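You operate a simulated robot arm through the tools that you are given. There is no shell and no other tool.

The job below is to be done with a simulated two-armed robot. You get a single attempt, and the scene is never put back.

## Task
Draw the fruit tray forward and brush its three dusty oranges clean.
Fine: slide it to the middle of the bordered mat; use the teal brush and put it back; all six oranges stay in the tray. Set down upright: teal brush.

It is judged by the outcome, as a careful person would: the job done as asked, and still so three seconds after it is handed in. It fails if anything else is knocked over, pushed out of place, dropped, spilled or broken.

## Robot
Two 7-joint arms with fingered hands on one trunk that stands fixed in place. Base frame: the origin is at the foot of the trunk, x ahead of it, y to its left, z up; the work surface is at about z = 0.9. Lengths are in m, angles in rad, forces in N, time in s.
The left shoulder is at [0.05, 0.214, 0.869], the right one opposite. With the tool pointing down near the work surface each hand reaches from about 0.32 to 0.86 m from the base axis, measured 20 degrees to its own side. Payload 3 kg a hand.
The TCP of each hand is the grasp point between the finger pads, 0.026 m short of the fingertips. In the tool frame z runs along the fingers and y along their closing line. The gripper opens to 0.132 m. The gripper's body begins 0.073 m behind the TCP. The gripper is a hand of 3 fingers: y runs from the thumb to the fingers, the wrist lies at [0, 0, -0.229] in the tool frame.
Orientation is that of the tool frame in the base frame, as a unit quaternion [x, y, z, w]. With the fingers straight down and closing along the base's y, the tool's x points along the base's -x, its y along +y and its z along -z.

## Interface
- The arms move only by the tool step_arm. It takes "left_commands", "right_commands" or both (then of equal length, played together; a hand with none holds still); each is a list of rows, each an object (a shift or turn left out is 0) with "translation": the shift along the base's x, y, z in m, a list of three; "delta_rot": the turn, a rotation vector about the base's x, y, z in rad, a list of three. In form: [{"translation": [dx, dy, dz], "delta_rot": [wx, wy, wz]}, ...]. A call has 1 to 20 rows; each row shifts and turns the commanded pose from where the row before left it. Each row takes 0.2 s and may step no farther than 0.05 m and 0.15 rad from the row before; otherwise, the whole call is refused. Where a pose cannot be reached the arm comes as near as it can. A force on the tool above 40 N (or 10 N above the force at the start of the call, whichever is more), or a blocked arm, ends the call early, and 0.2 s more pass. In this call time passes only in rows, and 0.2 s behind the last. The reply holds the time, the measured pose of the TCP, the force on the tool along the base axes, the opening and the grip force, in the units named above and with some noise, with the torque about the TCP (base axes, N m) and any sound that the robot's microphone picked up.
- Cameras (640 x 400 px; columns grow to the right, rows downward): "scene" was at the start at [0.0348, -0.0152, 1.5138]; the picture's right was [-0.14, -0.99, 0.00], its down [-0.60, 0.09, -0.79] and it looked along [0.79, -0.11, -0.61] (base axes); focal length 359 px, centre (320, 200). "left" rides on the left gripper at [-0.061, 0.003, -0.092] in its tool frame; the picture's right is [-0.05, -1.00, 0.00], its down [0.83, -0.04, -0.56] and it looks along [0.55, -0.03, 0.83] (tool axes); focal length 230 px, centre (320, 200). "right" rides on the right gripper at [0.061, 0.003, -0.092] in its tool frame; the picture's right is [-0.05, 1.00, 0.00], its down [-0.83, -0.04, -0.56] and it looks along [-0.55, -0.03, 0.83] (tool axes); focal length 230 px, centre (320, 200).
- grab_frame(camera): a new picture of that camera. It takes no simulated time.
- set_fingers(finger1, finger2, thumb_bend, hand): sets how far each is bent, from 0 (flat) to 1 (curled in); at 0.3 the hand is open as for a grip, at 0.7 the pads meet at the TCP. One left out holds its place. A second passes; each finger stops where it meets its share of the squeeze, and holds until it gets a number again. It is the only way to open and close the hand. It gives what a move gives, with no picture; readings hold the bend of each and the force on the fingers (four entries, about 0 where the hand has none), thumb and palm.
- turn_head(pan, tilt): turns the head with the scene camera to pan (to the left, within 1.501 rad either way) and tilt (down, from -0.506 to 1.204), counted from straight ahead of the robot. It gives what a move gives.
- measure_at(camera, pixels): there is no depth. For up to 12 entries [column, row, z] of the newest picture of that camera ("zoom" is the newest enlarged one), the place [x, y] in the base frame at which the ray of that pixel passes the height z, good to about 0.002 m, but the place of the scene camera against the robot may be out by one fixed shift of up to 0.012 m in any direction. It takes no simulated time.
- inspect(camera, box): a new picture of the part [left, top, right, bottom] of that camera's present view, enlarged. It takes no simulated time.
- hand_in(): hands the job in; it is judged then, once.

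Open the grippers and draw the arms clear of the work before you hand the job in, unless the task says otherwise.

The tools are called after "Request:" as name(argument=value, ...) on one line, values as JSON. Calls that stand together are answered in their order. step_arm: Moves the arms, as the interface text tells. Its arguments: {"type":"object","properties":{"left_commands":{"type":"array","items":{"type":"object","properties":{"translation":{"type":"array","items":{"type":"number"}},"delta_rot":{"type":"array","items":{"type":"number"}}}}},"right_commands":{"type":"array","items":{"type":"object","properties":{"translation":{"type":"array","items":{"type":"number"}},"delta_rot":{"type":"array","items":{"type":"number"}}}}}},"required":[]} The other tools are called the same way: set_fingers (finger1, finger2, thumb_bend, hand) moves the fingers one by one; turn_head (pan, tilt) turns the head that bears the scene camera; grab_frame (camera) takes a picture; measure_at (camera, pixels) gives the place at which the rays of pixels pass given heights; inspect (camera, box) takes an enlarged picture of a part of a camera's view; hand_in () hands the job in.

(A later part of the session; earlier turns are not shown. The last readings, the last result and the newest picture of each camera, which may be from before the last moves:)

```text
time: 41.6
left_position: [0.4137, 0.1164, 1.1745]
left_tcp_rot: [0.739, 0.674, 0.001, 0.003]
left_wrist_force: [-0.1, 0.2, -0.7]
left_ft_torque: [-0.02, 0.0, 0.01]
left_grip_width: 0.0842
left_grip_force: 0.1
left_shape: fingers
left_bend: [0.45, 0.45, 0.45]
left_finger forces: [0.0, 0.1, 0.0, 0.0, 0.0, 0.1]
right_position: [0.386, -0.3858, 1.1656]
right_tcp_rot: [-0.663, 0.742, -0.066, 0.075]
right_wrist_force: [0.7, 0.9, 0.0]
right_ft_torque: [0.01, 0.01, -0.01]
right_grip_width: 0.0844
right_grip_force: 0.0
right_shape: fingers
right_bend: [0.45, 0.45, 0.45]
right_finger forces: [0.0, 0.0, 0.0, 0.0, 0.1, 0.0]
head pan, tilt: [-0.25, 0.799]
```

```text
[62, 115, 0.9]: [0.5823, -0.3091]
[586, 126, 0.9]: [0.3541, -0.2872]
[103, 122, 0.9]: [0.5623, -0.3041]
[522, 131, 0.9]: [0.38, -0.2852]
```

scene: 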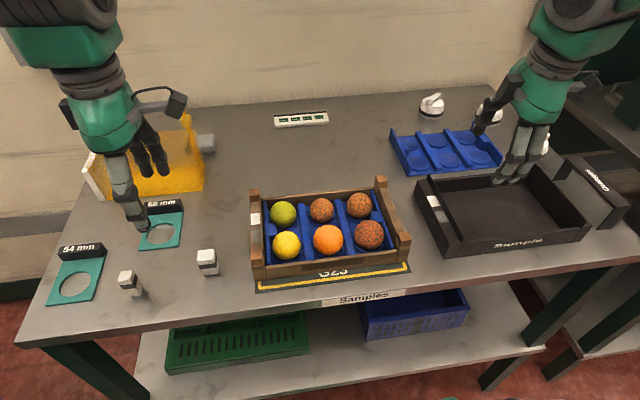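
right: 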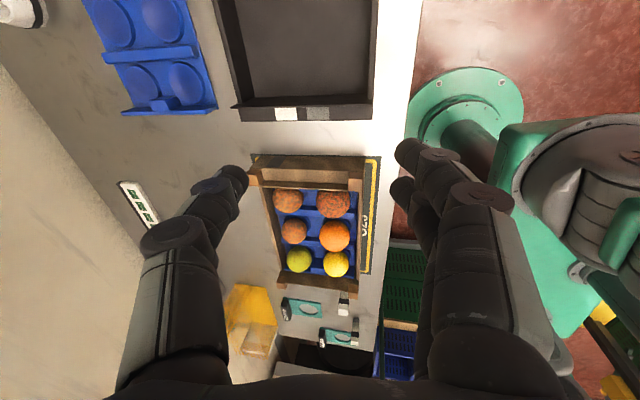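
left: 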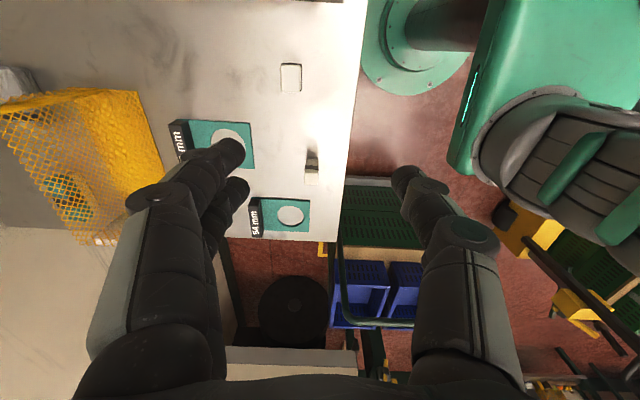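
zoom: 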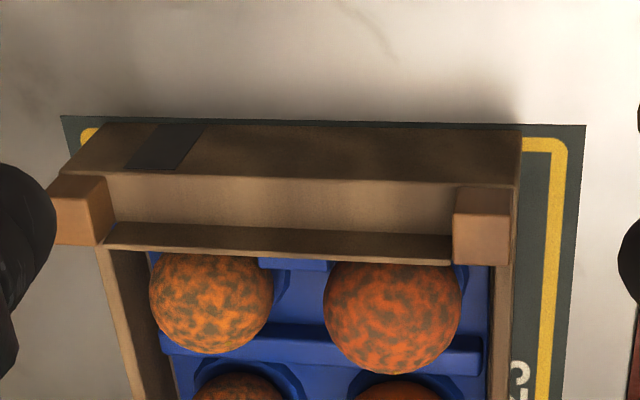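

The tray is centred within about 3 mm. Now I turn the left hand back to yaw ≈−6° and go up toward the brush's side, while moving the right hand farther aside.

Request:
step_arm(left_commands=[{"translation": [0.008, 0.012, 0.002], "delta_rot": [0, 0, 0.1428]}, {"translation": [0.008, 0.012, 0.002], "delta_rot": [0, 0, 0.1428]}, {"translation": [0.008, 0.012, 0.002], "delta_rot": [0, 0, 0.1428]}, {"translation": [0.008, 0.012, 0.002], "delta_rot": [0, 0, 0.1428]}, {"translation": [0.008, 0.012, 0.002], "delta_rot": [0, 0, 0.1428]}, {"translation": [0.008, 0.012, 0.002], "delta_rot": [0, 0, 0.1428]}, {"translation": [0.008, 0.012, 0.002], "delta_rot": [0, 0, 0.1428]}, {"translation": [0.008, 0.012, 0.002], "delta_rot": [0, 0, 0.1428]}, {"translation": [0.008, 0.012, 0.002], "delta_rot": [0, 0, 0.1428]}, {"translation": [0.008, 0.012, 0.002], "delta_rot": [0, 0, 0.1428]}, {"translation": [0.008, 0.012, 0.002], "delta_rot": [0, 0, 0.1428]}, {"translation": [0.02, 0.0, 0.0], "delta_rot": [0, -0.1, 0]}, {"translation": [0.02, 0.0, 0.0], "delta_rot": [0, -0.1, 0]}, {"translation": [0.02, 0.0, 0.0], "delta_rot": [0, -0.1, 0]}, {"translation": [0.02, 0.0, 0.0], "delta_rot": [0, -0.1, 0]}, {"translation": [0.04, 0.0, 0.0]}, {"translation": [0.04, 0.0, 0.0]}])

Request:
step_arm(right_commands=[{"translation": [0, -0.03, 0.02]}, {"translation": [0, -0.03, 0.02]}])

Request:
set_fingers(hand="left", finger1=0.3, finger2=0.3, thumb_bend=0.3)

Request:
grab_frame(camera="left")

```text
time: 45.2
left_position: [0.6653, 0.2472, 1.199]
left_tcp_rot: [0.044, 0.979, 0.015, 0.199]
left_wrist_force: [0.3, -0.8, -0.4]
left_ft_torque: [0.01, -0.03, -0.03]
left_grip_width: 0.0845
left_grip_force: 0.0
left_shape: fingers
left_bend: [0.45, 0.45, 0.45]
left_finger forces: [0.1, 0.1, 0.1, 0.0, 0.1, 0.0]
right_position: [0.3849, -0.3846, 1.1646]
right_tcp_rot: [-0.663, 0.742, -0.067, 0.075]
right_wrist_force: [0.7, 0.1, 0.0]
right_ft_torque: [-0.01, 0.02, 0.0]
right_grip_width: 0.0845
right_grip_force: 0.1
right_shape: fingers
right_bend: [0.45, 0.45, 0.45]
right_finger forces: [0.0, 0.1, 0.0, 0.1, 0.0, 0.1]
head pan, tilt: [-0.25, 0.799]
```

```text
time: 45.8
left_position: [0.665, 0.2487, 1.1978]
left_tcp_rot: [0.046, 0.979, 0.014, 0.2]
left_wrist_force: [0.1, -0.3, 0.4]
left_ft_torque: [-0.04, 0.02, 0.02]
left_grip_width: 0.0843
left_grip_force: 0.0
left_shape: fingers
left_bend: [0.45, 0.45, 0.45]
left_finger forces: [0.0, 0.1, 0.0, 0.1, 0.1, 0.0]
right_position: [0.3859, -0.4433, 1.2049]
right_tcp_rot: [-0.663, 0.742, -0.066, 0.073]
right_wrist_force: [0.0, -0.5, 0.4]
right_ft_torque: [-0.01, 0.0, -0.03]
right_grip_width: 0.0844
right_grip_force: 0.0
right_shape: fingers
right_bend: [0.45, 0.45, 0.45]
right_finger forces: [0.1, 0.0, 0.0, 0.0, 0.0, 0.0]
head pan, tilt: [-0.25, 0.799]
```

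```text
time: 46.8
left_position: [0.6661, 0.2473, 1.1992]
left_tcp_rot: [0.045, 0.979, 0.014, 0.2]
left_wrist_force: [0.4, -0.4, 0.2]
left_ft_torque: [0.02, -0.01, 0.0]
left_grip_width: 0.1338
left_grip_force: 0.0
left_shape: fingers
left_bend: [0.3, 0.3, 0.3]
left_finger forces: [0.0, 0.1, 0.1, 0.1, 0.0, 0.0]
right_position: [0.387, -0.4441, 1.2054]
right_tcp_rot: [-0.664, 0.741, -0.067, 0.074]
right_wrist_force: [0.2, -0.6, 0.4]
right_ft_torque: [-0.03, 0.0, 0.03]
right_grip_width: 0.0843
right_grip_force: 0.0
right_shape: fingers
right_bend: [0.45, 0.45, 0.45]
right_finger forces: [0.0, 0.0, 0.0, 0.1, 0.0, 0.0]
head pan, tilt: [-0.25, 0.799]
```

```text
taken
```

left: 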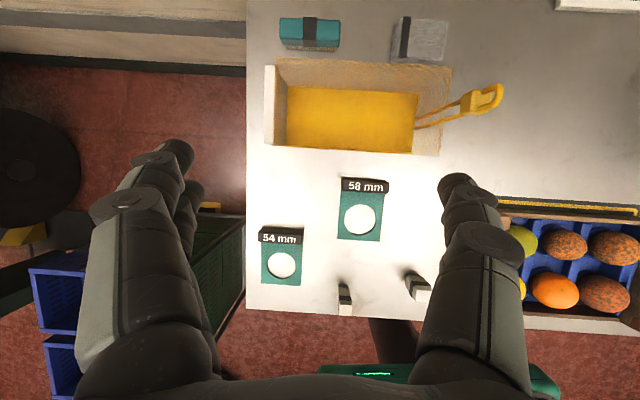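

Brush at (310,33) in the left view, clearly behind the basket. I zoom in on it.

Request:
inspect(camera="left", box=[260, 5, 356, 65])

Request:
measure_at(camera="zoom", pixels=[[128, 90, 0.95], [528, 95, 0.95], [528, 195, 0.95], [128, 195, 0.95], [128, 90, 0.94], [528, 95, 0.94], [140, 290, 0.9], [525, 300, 0.9]])

```text
6.67 times, centred on (308, 35) of left
```

zoom: 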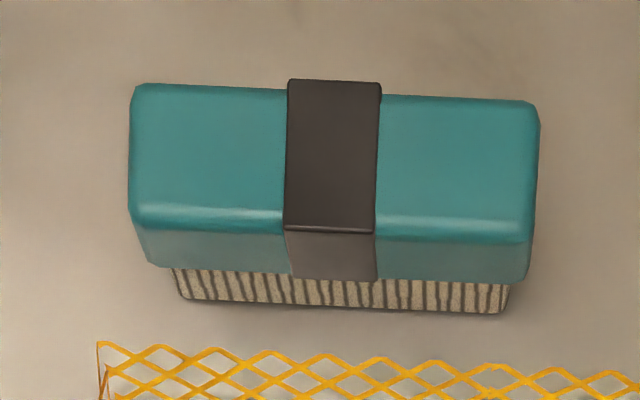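

```text
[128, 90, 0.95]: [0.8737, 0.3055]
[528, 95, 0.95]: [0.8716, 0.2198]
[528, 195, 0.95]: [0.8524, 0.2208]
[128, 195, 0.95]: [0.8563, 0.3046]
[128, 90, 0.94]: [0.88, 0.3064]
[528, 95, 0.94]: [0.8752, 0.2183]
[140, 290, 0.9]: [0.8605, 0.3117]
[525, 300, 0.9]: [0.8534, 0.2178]
```

I measure the brush's edge points at two heights each to work out its size and yaw.

Request:
measure_at(camera="zoom", pixels=[[132, 86, 0.9], [132, 86, 0.95], [538, 104, 0.9], [538, 104, 0.95], [130, 210, 0.9], [130, 210, 0.95], [535, 240, 0.9], [535, 240, 0.95], [185, 298, 0.9], [505, 313, 0.9], [152, 265, 0.9], [522, 280, 0.9]])

```text
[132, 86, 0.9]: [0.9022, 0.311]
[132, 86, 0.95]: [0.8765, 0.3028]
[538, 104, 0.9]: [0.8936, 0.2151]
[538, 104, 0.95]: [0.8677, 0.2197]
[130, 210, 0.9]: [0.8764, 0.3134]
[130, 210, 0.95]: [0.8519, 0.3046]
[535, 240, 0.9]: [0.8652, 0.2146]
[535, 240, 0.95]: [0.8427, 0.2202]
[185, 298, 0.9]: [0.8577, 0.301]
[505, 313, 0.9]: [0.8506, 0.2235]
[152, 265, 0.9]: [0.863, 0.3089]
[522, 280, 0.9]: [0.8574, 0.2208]
```

The brush: centre ≈(0.862,0.262), length 0.084 along y, width 0.025, top z≈0.946, bristles 0.018. Now I find the height and place of the basket's rear mesh top, which my hand must clear.

Request:
measure_at(camera="zoom", pixels=[[97, 343, 1.0], [97, 343, 0.98], [97, 343, 0.96], [320, 358, 1.0], [320, 358, 0.97], [560, 370, 1.0]])

Request:
inspect(camera="left", box=[250, 40, 520, 160])

Request:
turn_head(pan=0.3, tilt=0.55)

Request:
inspect(camera="scene", box=[260, 130, 420, 260])

```text
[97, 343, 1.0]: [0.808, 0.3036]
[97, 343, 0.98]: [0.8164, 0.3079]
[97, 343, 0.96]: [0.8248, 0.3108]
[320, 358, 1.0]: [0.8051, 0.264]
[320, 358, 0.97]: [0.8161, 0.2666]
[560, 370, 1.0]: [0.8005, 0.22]
```

```text
2.37 times, centred on (385, 100) of left
```

zoom: 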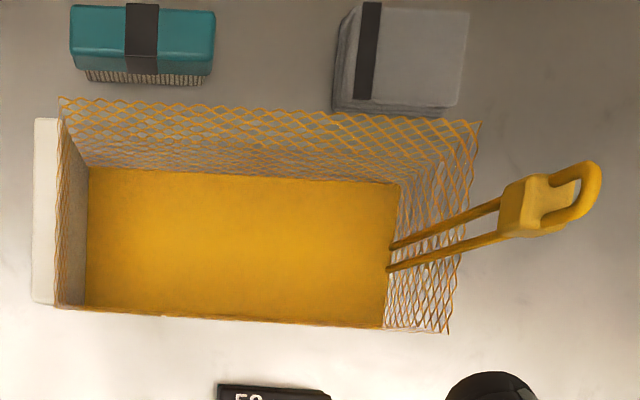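

```text
time: 47.8
left_position: [0.6648, 0.2482, 1.1991]
left_tcp_rot: [0.045, 0.979, 0.013, 0.199]
left_wrist_force: [-0.4, -0.1, 0.1]
left_ft_torque: [-0.02, -0.02, 0.02]
left_grip_width: 0.134
left_grip_force: 0.0
left_shape: fingers
left_bend: [0.3, 0.3, 0.3]
left_finger forces: [0.0, 0.0, 0.0, 0.1, 0.0, 0.0]
right_position: [0.3853, -0.4434, 1.2042]
right_tcp_rot: [-0.663, 0.742, -0.066, 0.075]
right_wrist_force: [-0.2, 0.9, 0.9]
right_ft_torque: [-0.02, -0.03, -0.01]
right_grip_width: 0.0842
right_grip_force: 0.0
right_shape: fingers
right_bend: [0.45, 0.45, 0.45]
right_finger forces: [0.0, 0.0, 0.0, 0.1, 0.1, 0.1]
head pan, tilt: [0.3, 0.55]
```

```text
3.08 times, centred on (340, 195) of scene
```

zoom: 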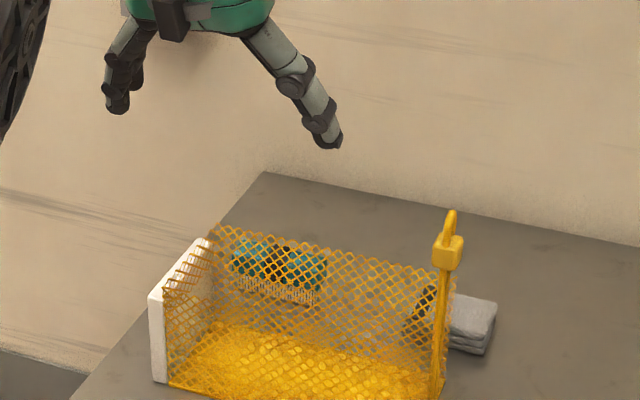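

The mesh top is at z≈1.0, x≈0.804 beside the brush, so I'll come down behind it with a steep hand. First I move over the brush at z≈1.06 with pitch 0.6.

Request:
step_arm(left_commands=[{"translation": [0.03, 0.002, -0.02], "delta_rot": [0, -0.1, 0]}, {"translation": [0.03, 0.003, -0.02], "delta_rot": [0, -0.1, 0]}, {"translation": [0.033, 0.003, -0.025]}, {"translation": [0.033, 0.003, -0.025]}, {"translation": [0.033, 0.002, -0.025]}, {"translation": [0.032, 0.0, -0.02]}])

Request:
grab_frame(camera="left")

Request:
grab_frame(camera="scene")

```text
time: 49.2
left_position: [0.8566, 0.2614, 1.0635]
left_tcp_rot: [0.044, 0.954, 0.018, 0.297]
left_wrist_force: [-0.9, -0.3, 1.3]
left_ft_torque: [0.0, 0.02, 0.0]
left_grip_width: 0.134
left_grip_force: 0.0
left_shape: fingers
left_bend: [0.3, 0.3, 0.3]
left_finger forces: [0.0, 0.1, 0.0, 0.0, 0.0, 0.1]
right_position: [0.3853, -0.445, 1.2042]
right_tcp_rot: [-0.663, 0.742, -0.067, 0.074]
right_wrist_force: [1.2, -0.8, 0.0]
right_ft_torque: [0.02, 0.02, -0.01]
right_grip_width: 0.0846
right_grip_force: 0.0
right_shape: fingers
right_bend: [0.45, 0.45, 0.45]
right_finger forces: [0.1, 0.0, 0.0, 0.1, 0.0, 0.0]
head pan, tilt: [0.3, 0.55]
```

```text
taken
```

left: 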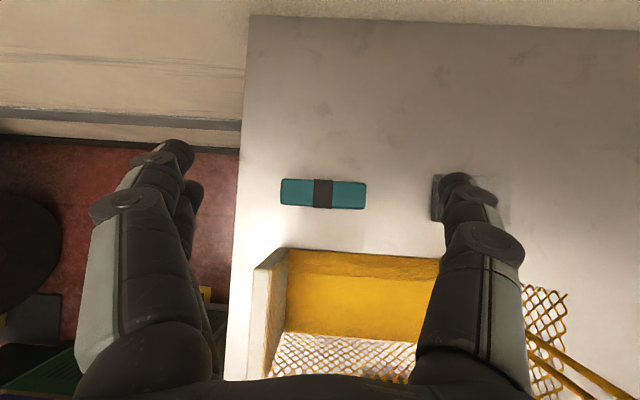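

```text
taken
```

scene: 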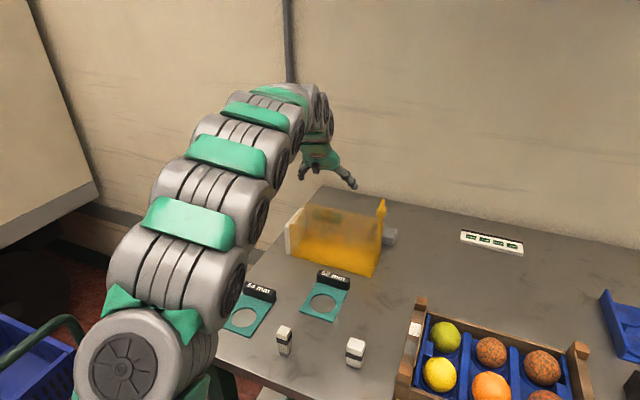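

I'm above the brush, seen at (324,194). I measure it and the mesh top from here.

Request:
inspect(camera="left", box=[244, 160, 404, 300])

Request:
measure_at(camera="left", pixels=[[281, 179, 0.946], [366, 182, 0.946], [367, 210, 0.946], [281, 205, 0.946], [285, 249, 1.0], [437, 260, 1.0]])

```text
2.86 times, centred on (324, 230) of left
```

zoom: 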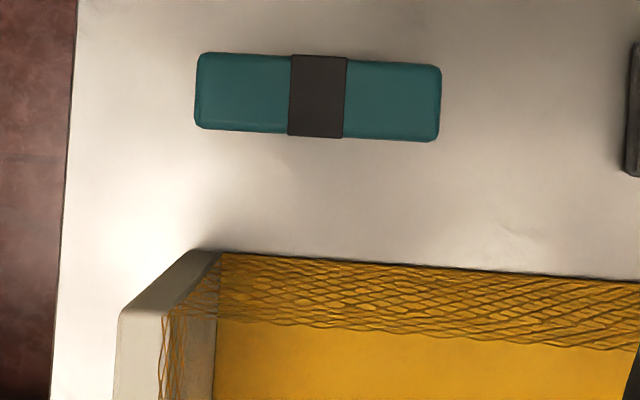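

```text
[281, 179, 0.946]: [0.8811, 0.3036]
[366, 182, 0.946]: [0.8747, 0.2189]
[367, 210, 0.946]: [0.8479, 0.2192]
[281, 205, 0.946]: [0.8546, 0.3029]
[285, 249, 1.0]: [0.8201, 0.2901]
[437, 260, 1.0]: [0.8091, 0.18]
```

The brush's centre is (0.8645,0.261). The mesh top edge shows lower at about zoom (400,330), i.e. (352,275); I measure its place and the wall's foot.

Request:
measure_at(camera="left", pixels=[[352, 275.5, 1.0], [352, 275.5, 0.98], [300, 273, 1.0], [285, 249, 0.9], [352, 253, 0.9]])

```text
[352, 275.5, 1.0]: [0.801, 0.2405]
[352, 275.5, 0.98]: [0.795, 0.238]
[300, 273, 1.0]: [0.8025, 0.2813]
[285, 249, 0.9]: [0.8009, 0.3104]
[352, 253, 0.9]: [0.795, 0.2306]
```

The wall stands at x≈0.80 with top at z=1.0. I lower toward the brush while straightening the hand, first to z≈0.985.

Request:
step_arm(left_commands=[{"translation": [0, 0, -0.02], "delta_rot": [0, 0.06, 0]}, {"translation": [0, 0, -0.02], "delta_rot": [0, 0.06, 0]}, {"translation": [0, 0, -0.02], "delta_rot": [0, 0.07, 0]}, {"translation": [0, 0, -0.018], "delta_rot": [0, 0.07, 0]}])

Request:
grab_frame(camera="left")

Request:
inspect(camera="scene", box=[260, 120, 420, 280])

```text
time: 50.2
left_position: [0.8543, 0.2628, 0.9839]
left_tcp_rot: [0.045, 0.985, 0.012, 0.168]
left_wrist_force: [0.4, 0.8, 0.3]
left_ft_torque: [0.03, -0.01, -0.01]
left_grip_width: 0.1342
left_grip_force: 0.1
left_shape: fingers
left_bend: [0.3, 0.3, 0.3]
left_finger forces: [0.0, 0.1, 0.1, 0.0, 0.0, 0.1]
right_position: [0.3855, -0.4435, 1.2058]
right_tcp_rot: [-0.663, 0.742, -0.067, 0.075]
right_wrist_force: [-1.0, 0.8, -0.6]
right_ft_torque: [-0.01, 0.03, 0.02]
right_grip_width: 0.0842
right_grip_force: 0.0
right_shape: fingers
right_bend: [0.45, 0.45, 0.45]
right_finger forces: [0.1, 0.1, 0.1, 0.0, 0.1, 0.0]
head pan, tilt: [0.3, 0.55]
```

```text
taken
```

left: 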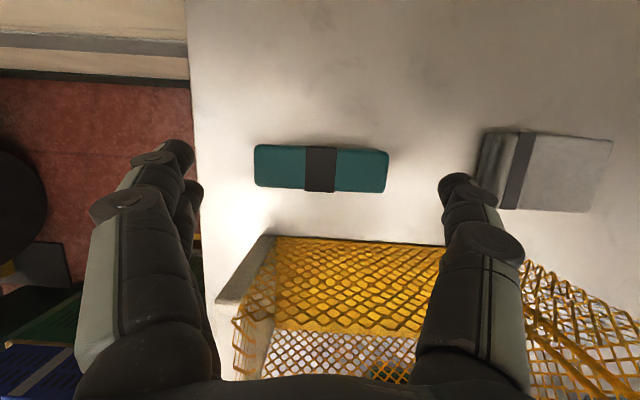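

```text
2.50 times, centred on (340, 200) of scene
```

zoom: 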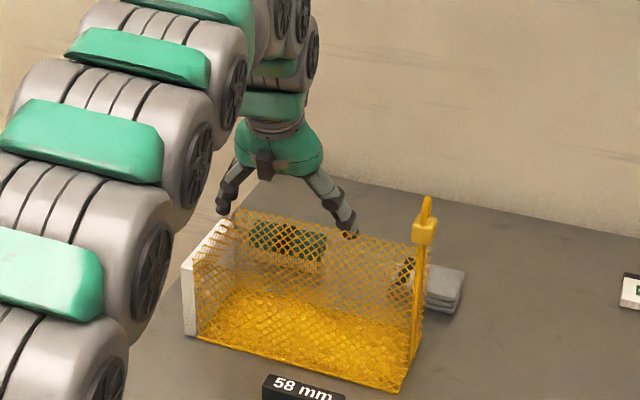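

Clear of the mesh so far, brush centred between thumb and fingers. I lower the last 2.7 cm.

Request:
step_arm(left_commands=[{"translation": [0.001, -0.001, -0.009], "delta_rot": [0, 0.02, 0]}, {"translation": [0.001, 0, -0.009], "delta_rot": [0, 0.02, 0]}, {"translation": [0, 0, -0.009], "delta_rot": [0, 0.02, 0]}])

Request:
grab_frame(camera="left")

Request:
inspect(camera="scene", box=[300, 160, 380, 240])

```text
time: 51.0
left_position: [0.8566, 0.2595, 0.9576]
left_tcp_rot: [0.045, 0.989, 0.011, 0.141]
left_wrist_force: [-0.9, -0.2, 0.3]
left_ft_torque: [-0.02, -0.01, 0.02]
left_grip_width: 0.1339
left_grip_force: 0.0
left_shape: fingers
left_bend: [0.3, 0.3, 0.3]
left_finger forces: [0.0, 0.0, 0.0, 0.0, 0.1, 0.1]
right_position: [0.3857, -0.4427, 1.2042]
right_tcp_rot: [-0.663, 0.742, -0.067, 0.075]
right_wrist_force: [-0.8, 0.3, -0.7]
right_ft_torque: [-0.02, -0.01, 0.0]
right_grip_width: 0.0844
right_grip_force: 0.0
right_shape: fingers
right_bend: [0.45, 0.45, 0.45]
right_finger forces: [0.1, 0.1, 0.0, 0.0, 0.1, 0.1]
head pan, tilt: [0.3, 0.55]
```

```text
taken
```

left: 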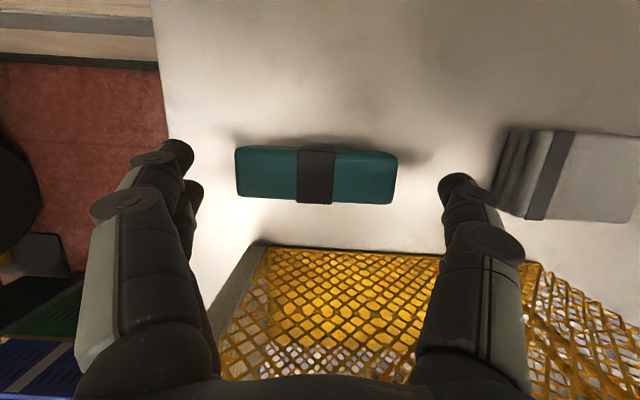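

```text
5.00 times, centred on (340, 200) of scene
```

zoom: 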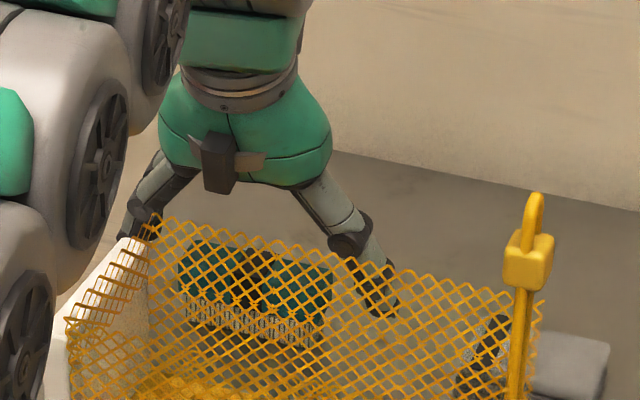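

The thumb and two fingers stand level with the brush ends (rows 155–190). I close the hand on it.

Request:
set_fingers(hand="left", finger1=0.7, finger2=0.7, thumb_bend=0.7)

Request:
grab_frame(camera="left")

Request:
inspect(camera="scene", box=[300, 160, 380, 240])

```text
time: 52.0
left_position: [0.8573, 0.2596, 0.9579]
left_tcp_rot: [0.046, 0.989, 0.011, 0.141]
left_wrist_force: [0.1, -0.3, 1.2]
left_ft_torque: [0.06, 0.01, -0.05]
left_grip_width: 0.0849
left_grip_force: 21.5
left_shape: fingers
left_bend: [0.46, 0.46, 0.51]
left_finger forces: [10.9, 10.8, 0.0, 0.0, 21.3, 0.0]
right_position: [0.3858, -0.4434, 1.2051]
right_tcp_rot: [-0.663, 0.742, -0.067, 0.075]
right_wrist_force: [-0.3, 0.4, 0.7]
right_ft_torque: [0.0, -0.01, -0.02]
right_grip_width: 0.0842
right_grip_force: 0.0
right_shape: fingers
right_bend: [0.45, 0.45, 0.45]
right_finger forces: [0.0, 0.1, 0.0, 0.0, 0.0, 0.1]
head pan, tilt: [0.3, 0.55]
```

```text
taken
```

left: 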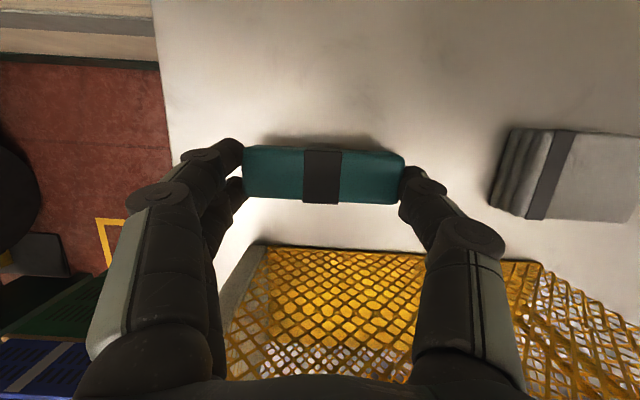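

```text
5.00 times, centred on (340, 200) of scene
```

zoom: 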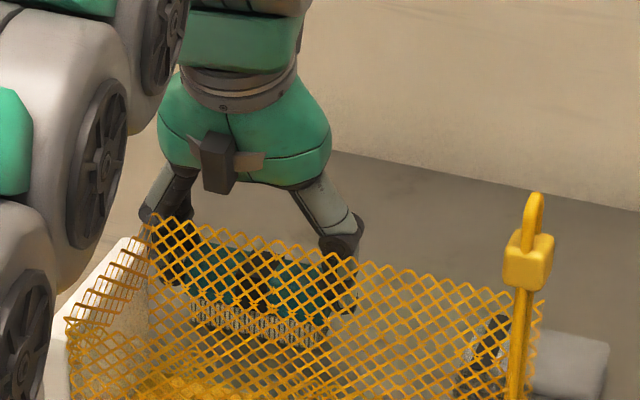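

The brush is held firmly (21 N, width 0.085). I lift it the way I came: up with gradual forward pitch to z≈1.09.

Request:
step_arm(left_commands=[{"translation": [0, 0, 0.01]}, {"translation": [0, 0, 0.018], "delta_rot": [0, -0.05, 0]}, {"translation": [0, 0, 0.02], "delta_rot": [0, -0.06, 0]}, {"translation": [0, 0, 0.02], "delta_rot": [0, -0.06, 0]}, {"translation": [0, 0, 0.02], "delta_rot": [0, -0.06, 0]}, {"translation": [0, 0, 0.022], "delta_rot": [0, -0.06, 0]}, {"translation": [0, 0, 0.022], "delta_rot": [0, -0.03, 0]}])

Request:
grab_frame(camera="left")

Request:
grab_frame(camera="scene")

```text
time: 53.6
left_position: [0.8566, 0.26, 1.091]
left_tcp_rot: [0.043, 0.954, 0.018, 0.296]
left_wrist_force: [0.4, 0.3, -0.7]
left_ft_torque: [-0.01, 0.02, 0.01]
left_grip_width: 0.0853
left_grip_force: 21.8
left_shape: fingers
left_bend: [0.46, 0.46, 0.51]
left_finger forces: [10.9, 10.7, 0.0, 0.1, 21.5, 0.0]
right_position: [0.3863, -0.443, 1.2056]
right_tcp_rot: [-0.663, 0.742, -0.067, 0.075]
right_wrist_force: [0.6, -0.8, -0.6]
right_ft_torque: [0.0, 0.01, -0.02]
right_grip_width: 0.0843
right_grip_force: 0.1
right_shape: fingers
right_bend: [0.45, 0.45, 0.45]
right_finger forces: [0.0, 0.0, 0.1, 0.1, 0.0, 0.0]
head pan, tilt: [0.3, 0.55]
```

```text
taken
```

left: 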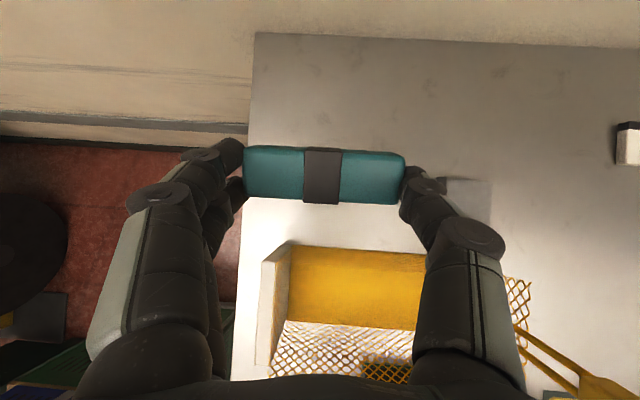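

```text
taken
```

scene: 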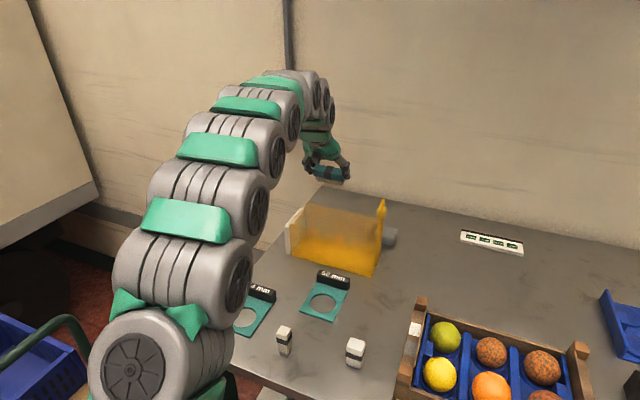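

Brush is lifted with its pose in the hand unchanged. I carry it back toward me at safe height, then level it.

Request:
step_arm(left_commands=[{"translation": [-0.02, 0, 0.015]}, {"translation": [-0.04, 0, 0.01]}, {"translation": [-0.045, 0, 0.005]}, {"translation": [-0.045, 0, 0.005]}, {"translation": [-0.045, 0, 0.005]}, {"translation": [-0.045, 0, 0.0], "delta_rot": [0, 0.08, 0]}, {"translation": [-0.045, 0, 0.0], "delta_rot": [0, 0.08, 0]}, {"translation": [-0.04, 0, 0.0], "delta_rot": [0, 0.08, 0]}, {"translation": [-0.03, 0, 0.0], "delta_rot": [0, 0.08, 0]}])

Request:
turn_head(pan=-0.25, tilt=0.8)

Request:
grab_frame(camera="scene")

Request:
inspect(camera="right", box=[230, 140, 400, 310])

```text
time: 55.6
left_position: [0.5003, 0.2603, 1.1278]
left_tcp_rot: [0.047, 0.989, 0.011, 0.14]
left_wrist_force: [-0.3, 0.1, -0.8]
left_ft_torque: [0.01, 0.01, 0.01]
left_grip_width: 0.0852
left_grip_force: 21.7
left_shape: fingers
left_bend: [0.46, 0.46, 0.51]
left_finger forces: [10.8, 10.6, 0.1, 0.0, 21.5, 0.0]
right_position: [0.386, -0.4441, 1.205]
right_tcp_rot: [-0.664, 0.741, -0.066, 0.074]
right_wrist_force: [-0.2, -0.9, -0.7]
right_ft_torque: [-0.03, 0.0, 0.0]
right_grip_width: 0.0844
right_grip_force: 0.0
right_shape: fingers
right_bend: [0.45, 0.45, 0.45]
right_finger forces: [0.0, 0.0, 0.0, 0.1, 0.1, 0.0]
head pan, tilt: [0.3, 0.55]
```

```text
time: 56.5
left_position: [0.5019, 0.2606, 1.127]
left_tcp_rot: [0.046, 0.989, 0.011, 0.142]
left_wrist_force: [-0.2, -0.1, -0.2]
left_ft_torque: [0.03, -0.04, -0.02]
left_grip_width: 0.0852
left_grip_force: 21.8
left_shape: fingers
left_bend: [0.46, 0.46, 0.51]
left_finger forces: [10.6, 10.8, 0.1, 0.1, 21.5, 0.0]
right_position: [0.3867, -0.4438, 1.2055]
right_tcp_rot: [-0.663, 0.742, -0.067, 0.075]
right_wrist_force: [-1.2, -0.5, 0.5]
right_ft_torque: [-0.02, 0.02, -0.01]
right_grip_width: 0.0843
right_grip_force: 0.1
right_shape: fingers
right_bend: [0.45, 0.45, 0.45]
right_finger forces: [0.0, 0.0, 0.1, 0.0, 0.1, 0.1]
head pan, tilt: [-0.25, 0.799]
```

```text
taken
```

scene: 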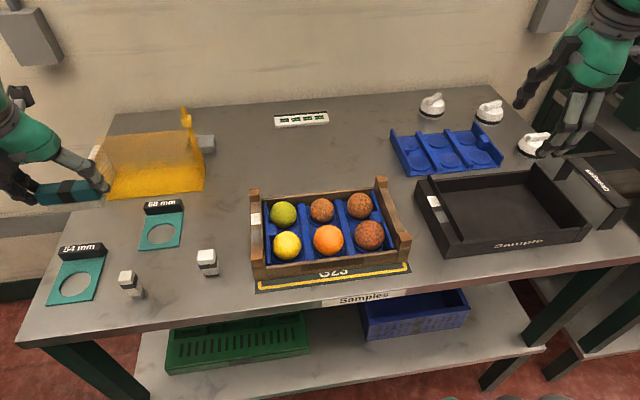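

```text
2.35 times, centred on (315, 225) of right
```

zoom: 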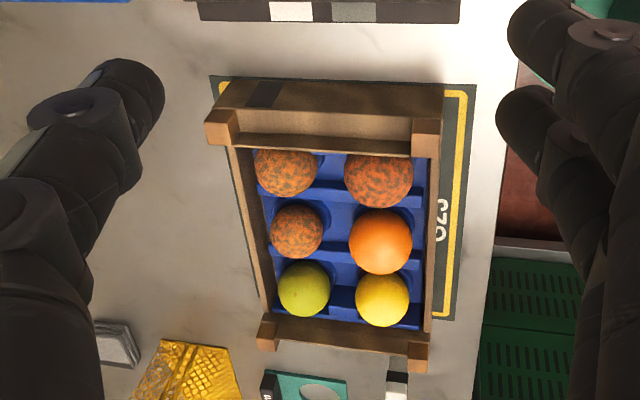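

I measure rays through the three dusty fruits' centres in the right zoom, and then in a scene zoom, to triangulate centres and heights.

Request:
measure_at(camera="zoom", pixels=[[285, 171, 0.92], [285, 171, 0.95], [379, 180, 0.92], [379, 180, 0.95], [296, 231, 0.92], [296, 231, 0.95], [255, 171, 0.94], [316, 171, 0.94], [344, 180, 0.94], [414, 180, 0.94], [270, 231, 0.94], [323, 231, 0.94]])

Request:
inspect(camera="scene", box=[240, 170, 420, 290])

```text
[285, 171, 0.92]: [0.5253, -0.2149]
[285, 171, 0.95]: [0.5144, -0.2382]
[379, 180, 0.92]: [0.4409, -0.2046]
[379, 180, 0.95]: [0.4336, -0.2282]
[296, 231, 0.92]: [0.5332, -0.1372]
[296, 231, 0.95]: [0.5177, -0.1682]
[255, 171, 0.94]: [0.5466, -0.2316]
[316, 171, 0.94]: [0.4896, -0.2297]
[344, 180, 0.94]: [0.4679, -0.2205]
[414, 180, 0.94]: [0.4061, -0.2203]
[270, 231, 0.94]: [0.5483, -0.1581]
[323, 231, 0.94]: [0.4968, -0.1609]
```

```text
3.33 times, centred on (330, 230) of scene
```

zoom: 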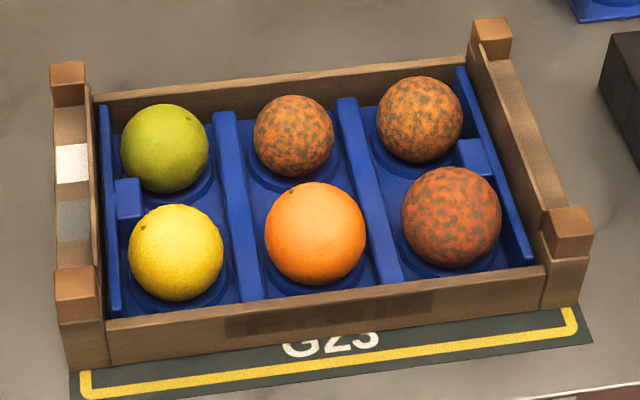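

Request:
measure_at(camera="zoom", pixels=[[419, 119, 0.92], [419, 119, 0.95], [452, 217, 0.92], [452, 217, 0.95], [293, 136, 0.92], [293, 136, 0.95], [315, 234, 0.94], [176, 253, 0.94], [165, 148, 0.94], [69, 372, 0.9], [593, 345, 0.9]])

```text
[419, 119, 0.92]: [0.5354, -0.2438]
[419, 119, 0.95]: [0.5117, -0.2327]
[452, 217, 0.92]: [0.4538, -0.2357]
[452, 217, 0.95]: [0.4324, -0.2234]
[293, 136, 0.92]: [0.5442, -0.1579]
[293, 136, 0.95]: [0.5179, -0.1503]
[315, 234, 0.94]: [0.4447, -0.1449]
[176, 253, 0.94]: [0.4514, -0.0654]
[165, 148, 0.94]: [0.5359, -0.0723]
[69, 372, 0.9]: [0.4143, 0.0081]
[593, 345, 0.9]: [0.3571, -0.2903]
```

Triangulated: front-right fruit (0.435,-0.221) top ≈0.972, back-right (0.516,-0.230) top ≈0.969, back-middle (0.527,-0.150) top ≈0.963. Bristles end ≈0.058 below the TCP, so I carry the brush over the front-right fruit at z≈1.1.

Request:
step_arm(left_commands=[{"translation": [-0.0075, -0.047, 0]}, {"translation": [-0.0075, -0.048, 0]}, {"translation": [-0.0075, -0.048, 0]}, {"translation": [-0.0075, -0.048, 0]}, {"translation": [-0.0075, -0.048, 0]}, {"translation": [-0.0075, -0.048, 0]}, {"translation": [-0.0075, -0.048, 0]}, {"translation": [-0.0075, -0.048, 0]}, {"translation": [-0.0075, -0.048, 0]}, {"translation": [-0.007, -0.048, 0]}, {"translation": [0, 0, -0.025]}])

Request:
grab_frame(camera="scene")

Request:
grab_frame(camera="left")

Request:
grab_frame(camera="right")

```text
time: 58.9
left_position: [0.4287, -0.2212, 1.1054]
left_tcp_rot: [0.045, 0.989, 0.01, 0.141]
left_wrist_force: [1.3, -0.5, -1.1]
left_ft_torque: [0.03, -0.01, 0.01]
left_grip_width: 0.0849
left_grip_force: 21.4
left_shape: fingers
left_bend: [0.46, 0.46, 0.51]
left_finger forces: [10.7, 10.7, 0.0, 0.0, 21.5, 0.0]
right_position: [0.3849, -0.4441, 1.2057]
right_tcp_rot: [-0.663, 0.742, -0.067, 0.075]
right_wrist_force: [-0.5, 0.6, 0.1]
right_ft_torque: [0.01, 0.0, 0.02]
right_grip_width: 0.0844
right_grip_force: 0.1
right_shape: fingers
right_bend: [0.45, 0.45, 0.45]
right_finger forces: [0.0, 0.0, 0.0, 0.0, 0.0, 0.0]
head pan, tilt: [-0.25, 0.799]
```

```text
taken
```

scene: 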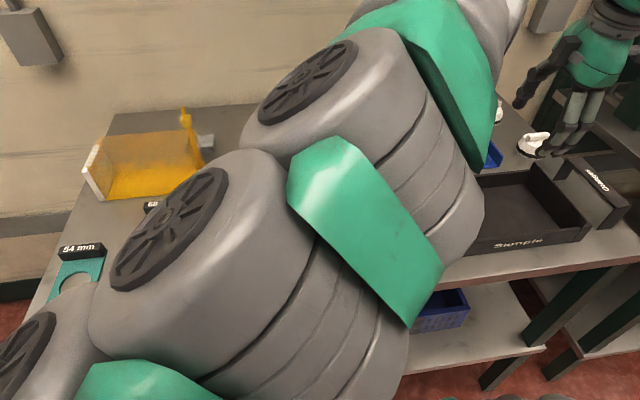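

```text
taken
```

left: 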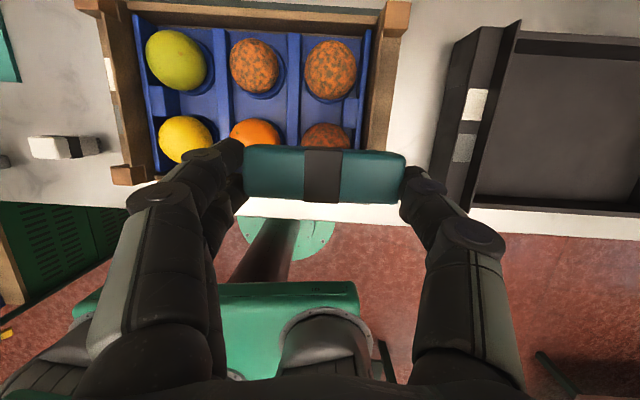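

```text
taken
```

right: 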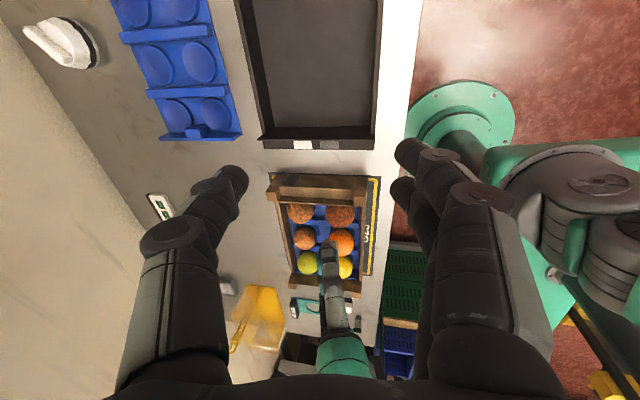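

Above the front-right fruit now; the left view shows the fruit (325,135) centred under the brush. I lower to z≈1.04 and check from the right camera.

Request:
step_arm(left_commands=[{"translation": [0, 0.001, -0.025]}, {"translation": [0, 0.0, -0.025]}, {"translation": [0, 0.0, -0.014]}])

Request:
inspect(camera="right", box=[250, 160, 400, 310])

Request:
grab_frame(camera="left")

```text
time: 59.7
left_position: [0.4276, -0.2192, 1.0401]
left_tcp_rot: [0.046, 0.989, 0.011, 0.142]
left_wrist_force: [0.1, -0.2, -1.4]
left_ft_torque: [0.03, 0.02, -0.03]
left_grip_width: 0.0852
left_grip_force: 21.5
left_shape: fingers
left_bend: [0.46, 0.46, 0.51]
left_finger forces: [10.7, 10.7, 0.1, 0.0, 21.4, 0.0]
right_position: [0.3851, -0.4436, 1.205]
right_tcp_rot: [-0.663, 0.742, -0.066, 0.075]
right_wrist_force: [-0.1, -0.1, 0.2]
right_ft_torque: [0.02, 0.02, 0.0]
right_grip_width: 0.0845
right_grip_force: 0.1
right_shape: fingers
right_bend: [0.45, 0.45, 0.45]
right_finger forces: [0.0, 0.1, 0.1, 0.1, 0.0, 0.1]
head pan, tilt: [-0.25, 0.799]
```

```text
2.67 times, centred on (325, 235) of right
```

zoom: 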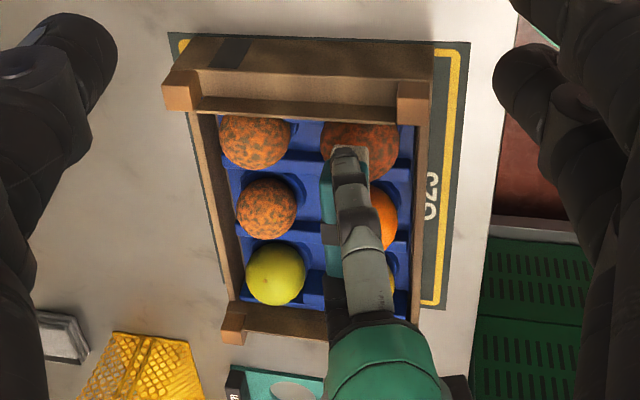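

```text
taken
```

left: 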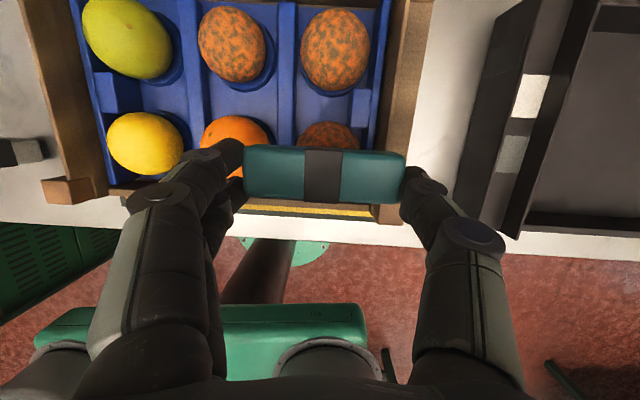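

I lower in small steps until the bristles touch.

Request:
step_arm(left_commands=[{"translation": [0, 0, -0.004]}, {"translation": [0, 0, -0.004]}, {"translation": [0, 0, -0.003]}])

Request:
inspect(camera="right", box=[290, 180, 380, 240])

```text
time: 60.5
left_position: [0.4264, -0.2187, 1.0289]
left_tcp_rot: [0.046, 0.989, 0.011, 0.141]
left_wrist_force: [0.3, -0.6, -0.7]
left_ft_torque: [0.03, -0.02, 0.02]
left_grip_width: 0.0854
left_grip_force: 21.2
left_shape: fingers
left_bend: [0.46, 0.46, 0.51]
left_finger forces: [10.7, 10.7, 0.0, 0.0, 21.4, 0.1]
right_position: [0.3848, -0.4432, 1.2041]
right_tcp_rot: [-0.663, 0.742, -0.067, 0.075]
right_wrist_force: [0.3, 0.1, -1.0]
right_ft_torque: [0.04, 0.0, 0.01]
right_grip_width: 0.0845
right_grip_force: 0.0
right_shape: fingers
right_bend: [0.45, 0.45, 0.45]
right_finger forces: [0.0, 0.1, 0.0, 0.1, 0.0, 0.0]
head pan, tilt: [-0.25, 0.799]
```

```text
6.67 times, centred on (335, 210) of right
```

zoom: 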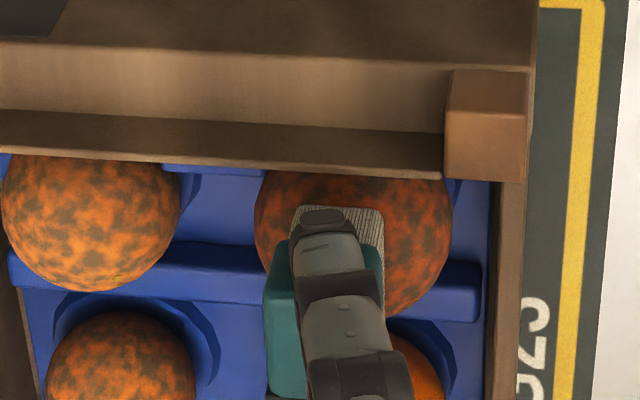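

Bristles lie right over the fruit but not touching yet. I go down a bit more.

Request:
step_arm(left_commands=[{"translation": [0, 0, -0.003]}, {"translation": [0, 0, -0.002]}])

```text
time: 61.1
left_position: [0.4266, -0.2168, 1.0242]
left_tcp_rot: [0.045, 0.989, 0.011, 0.14]
left_wrist_force: [0.1, 0.6, -0.9]
left_ft_torque: [-0.01, -0.01, -0.01]
left_grip_width: 0.0852
left_grip_force: 20.9
left_shape: fingers
left_bend: [0.46, 0.46, 0.51]
left_finger forces: [10.6, 10.7, 0.1, 0.1, 21.4, 0.1]
right_position: [0.3855, -0.4434, 1.2047]
right_tcp_rot: [-0.663, 0.742, -0.066, 0.074]
right_wrist_force: [0.6, -0.1, -0.3]
right_ft_torque: [-0.01, 0.02, 0.0]
right_grip_width: 0.0846
right_grip_force: 0.0
right_shape: fingers
right_bend: [0.45, 0.45, 0.45]
right_finger forces: [0.1, 0.0, 0.1, 0.0, 0.0, 0.0]
head pan, tilt: [-0.25, 0.799]
```

No contact force yet; I continue in 2 mm steps.

Request:
step_arm(left_commands=[{"translation": [0, 0, -0.002]}, {"translation": [0, 0, -0.002]}, {"translation": [0, 0, -0.002]}])

Request:
inspect(camera="right", box=[290, 180, 380, 240])

```text
time: 61.9
left_position: [0.4279, -0.2201, 1.0206]
left_tcp_rot: [0.047, 0.989, 0.009, 0.143]
left_wrist_force: [-0.6, 1.0, 25.4]
left_ft_torque: [0.11, -0.11, 0.0]
left_grip_width: 0.0851
left_grip_force: 21.9
left_shape: fingers
left_bend: [0.46, 0.46, 0.52]
left_finger forces: [11.1, 11.1, 0.1, 0.0, 21.2, 0.0]
right_position: [0.3851, -0.4445, 1.2047]
right_tcp_rot: [-0.663, 0.742, -0.066, 0.074]
right_wrist_force: [0.4, 0.1, 0.1]
right_ft_torque: [-0.02, -0.01, 0.04]
right_grip_width: 0.0843
right_grip_force: 0.0
right_shape: fingers
right_bend: [0.45, 0.45, 0.45]
right_finger forces: [0.0, 0.0, 0.0, 0.0, 0.0, 0.1]
head pan, tilt: [-0.25, 0.799]
```

```text
6.67 times, centred on (335, 210) of right
```

zoom: 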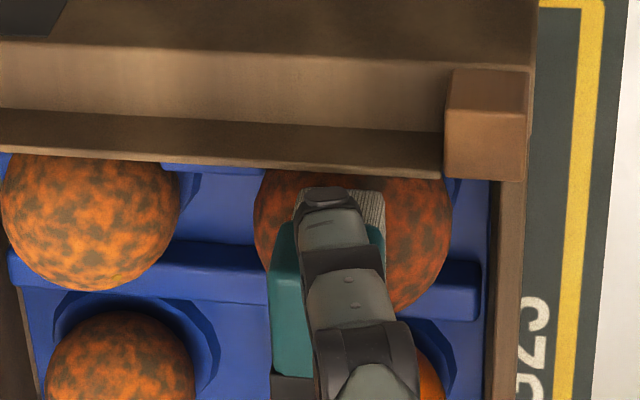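

Contact: 25 N at z≈1.0206, stiff. I ease up by 1.5 mm and make gentle back-and-forth strokes.

Request:
step_arm(left_commands=[{"translation": [0, 0, 0.0015]}, {"translation": [0.008, 0, 0]}, {"translation": [-0.008, 0, 0]}, {"translation": [-0.008, 0, 0]}, {"translation": [0.008, 0, 0]}, {"translation": [0.008, 0, 0]}, {"translation": [-0.008, 0, 0]}])

Request:
inspect(camera="right", box=[290, 180, 380, 240])

Request:
grab_frame(camera="left")

```text
time: 63.5
left_position: [0.4274, -0.2191, 1.0197]
left_tcp_rot: [0.044, 0.989, 0.012, 0.14]
left_wrist_force: [-0.6, 0.2, 16.3]
left_ft_torque: [-0.04, -0.15, 0.01]
left_grip_width: 0.0851
left_grip_force: 22.0
left_shape: fingers
left_bend: [0.46, 0.47, 0.52]
left_finger forces: [10.5, 11.0, 0.0, 0.0, 22.1, 0.1]
right_position: [0.3852, -0.4432, 1.2058]
right_tcp_rot: [-0.663, 0.742, -0.067, 0.074]
right_wrist_force: [-0.2, -1.4, 0.1]
right_ft_torque: [-0.03, 0.01, 0.02]
right_grip_width: 0.0844
right_grip_force: 0.0
right_shape: fingers
right_bend: [0.45, 0.45, 0.45]
right_finger forces: [0.0, 0.0, 0.0, 0.0, 0.0, 0.1]
head pan, tilt: [-0.25, 0.799]
```

```text
6.67 times, centred on (335, 210) of right
```

zoom: 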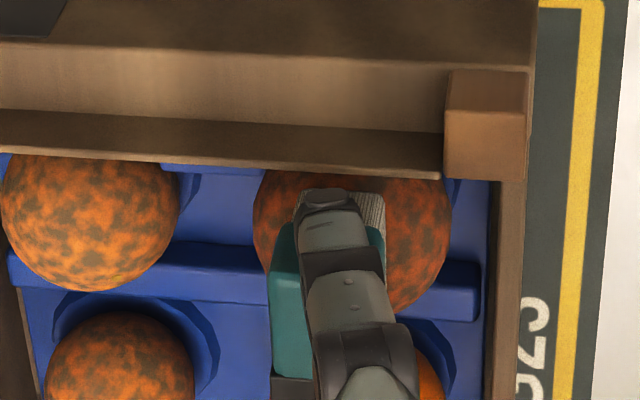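

```text
taken
```

left: 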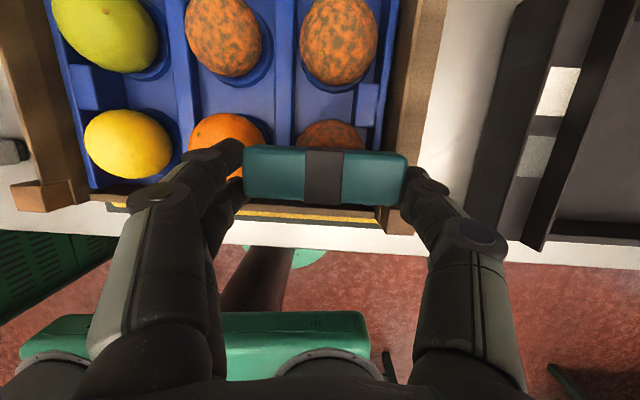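

Force 16 N. I ease a touch more and brush longer, both along x and along y.

Request:
step_arm(left_commands=[{"translation": [0, 0, 0.0007]}, {"translation": [0.012, 0, 0]}, {"translation": [-0.012, 0, 0]}, {"translation": [-0.012, 0, 0]}, {"translation": [0.012, 0, 0]}, {"translation": [0.012, 0, 0]}, {"translation": [-0.012, 0, 0]}, {"translation": [-0.012, 0, 0]}, {"translation": [0.012, 0, 0]}, {"translation": [0, 0.012, 0]}, {"translation": [0, -0.012, 0]}, {"translation": [0, -0.012, 0]}, {"translation": [0, 0.012, 0]}, {"translation": [0, 0.012, 0]}, {"translation": [0, -0.012, 0]}])

Request:
inspect(camera="right", box=[290, 180, 380, 240])

```text
time: 66.7
left_position: [0.4275, -0.2172, 1.0196]
left_tcp_rot: [0.045, 0.989, 0.012, 0.14]
left_wrist_force: [-0.5, 1.6, 2.8]
left_ft_torque: [0.11, -0.09, -0.01]
left_grip_width: 0.0853
left_grip_force: 21.1
left_shape: fingers
left_bend: [0.46, 0.47, 0.52]
left_finger forces: [11.2, 11.2, 0.0, 0.0, 21.1, 0.1]
right_position: [0.385, -0.4441, 1.2057]
right_tcp_rot: [-0.663, 0.742, -0.067, 0.075]
right_wrist_force: [-0.1, 0.5, 0.9]
right_ft_torque: [-0.01, -0.01, -0.01]
right_grip_width: 0.0845
right_grip_force: 0.0
right_shape: fingers
right_bend: [0.45, 0.45, 0.45]
right_finger forces: [0.1, 0.1, 0.0, 0.0, 0.0, 0.1]
head pan, tilt: [-0.25, 0.799]
```

```text
6.67 times, centred on (335, 210) of right
```

zoom: 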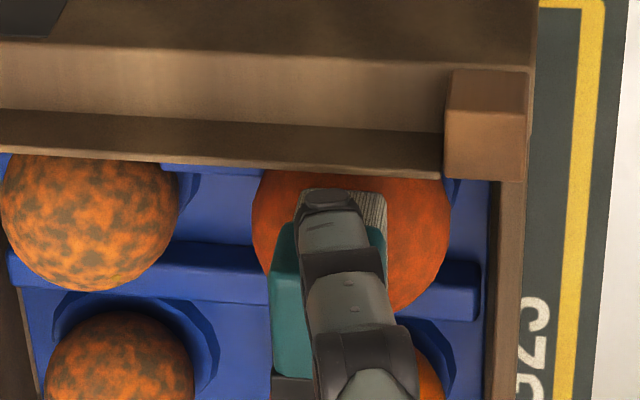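

The front-right fruit now looks clean. I give a few extra strokes, then lift to inspect it.

Request:
step_arm(left_commands=[{"translation": [0, 0, -0.0005]}, {"translation": [0.01, 0, 0]}, {"translation": [-0.01, 0, 0]}, {"translation": [-0.01, 0, 0]}, {"translation": [0.01, 0, 0]}, {"translation": [0.01, 0, 0]}, {"translation": [-0.01, 0, 0]}, {"translation": [-0.01, 0, 0]}, {"translation": [0.01, 0, 0]}, {"translation": [0, 0, 0.02]}, {"translation": [0, 0, 0.03]}])

Request:
inspect(camera="right", box=[270, 170, 390, 260])

Request:
grab_frame(camera="left")

```text
time: 69.1
left_position: [0.4277, -0.2164, 1.0709]
left_tcp_rot: [0.044, 0.989, 0.011, 0.141]
left_wrist_force: [0.0, 0.4, 0.0]
left_ft_torque: [0.04, -0.02, -0.01]
left_grip_width: 0.085
left_grip_force: 22.2
left_shape: fingers
left_bend: [0.46, 0.47, 0.52]
left_finger forces: [10.8, 10.9, 0.0, 0.0, 21.7, 0.1]
right_position: [0.3864, -0.4434, 1.2057]
right_tcp_rot: [-0.663, 0.742, -0.066, 0.075]
right_wrist_force: [-0.1, -0.1, 0.6]
right_ft_torque: [-0.02, 0.01, 0.02]
right_grip_width: 0.0843
right_grip_force: 0.0
right_shape: fingers
right_bend: [0.45, 0.45, 0.45]
right_finger forces: [0.0, 0.0, 0.0, 0.0, 0.1, 0.0]
head pan, tilt: [-0.25, 0.799]
```

```text
4.44 times, centred on (330, 215) of right
```

zoom: 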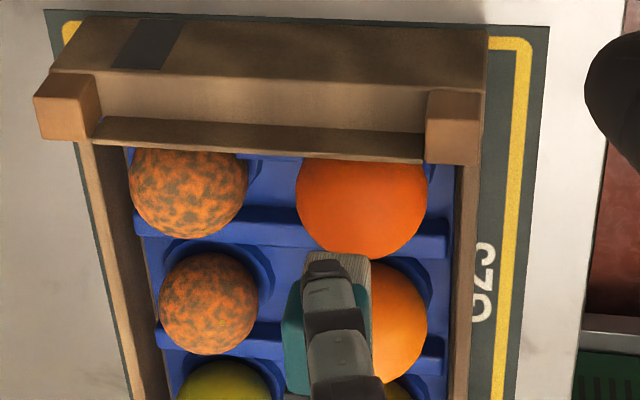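

```text
taken
```

left: 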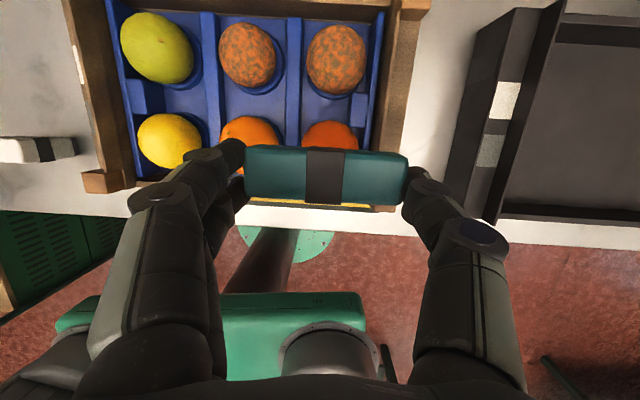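

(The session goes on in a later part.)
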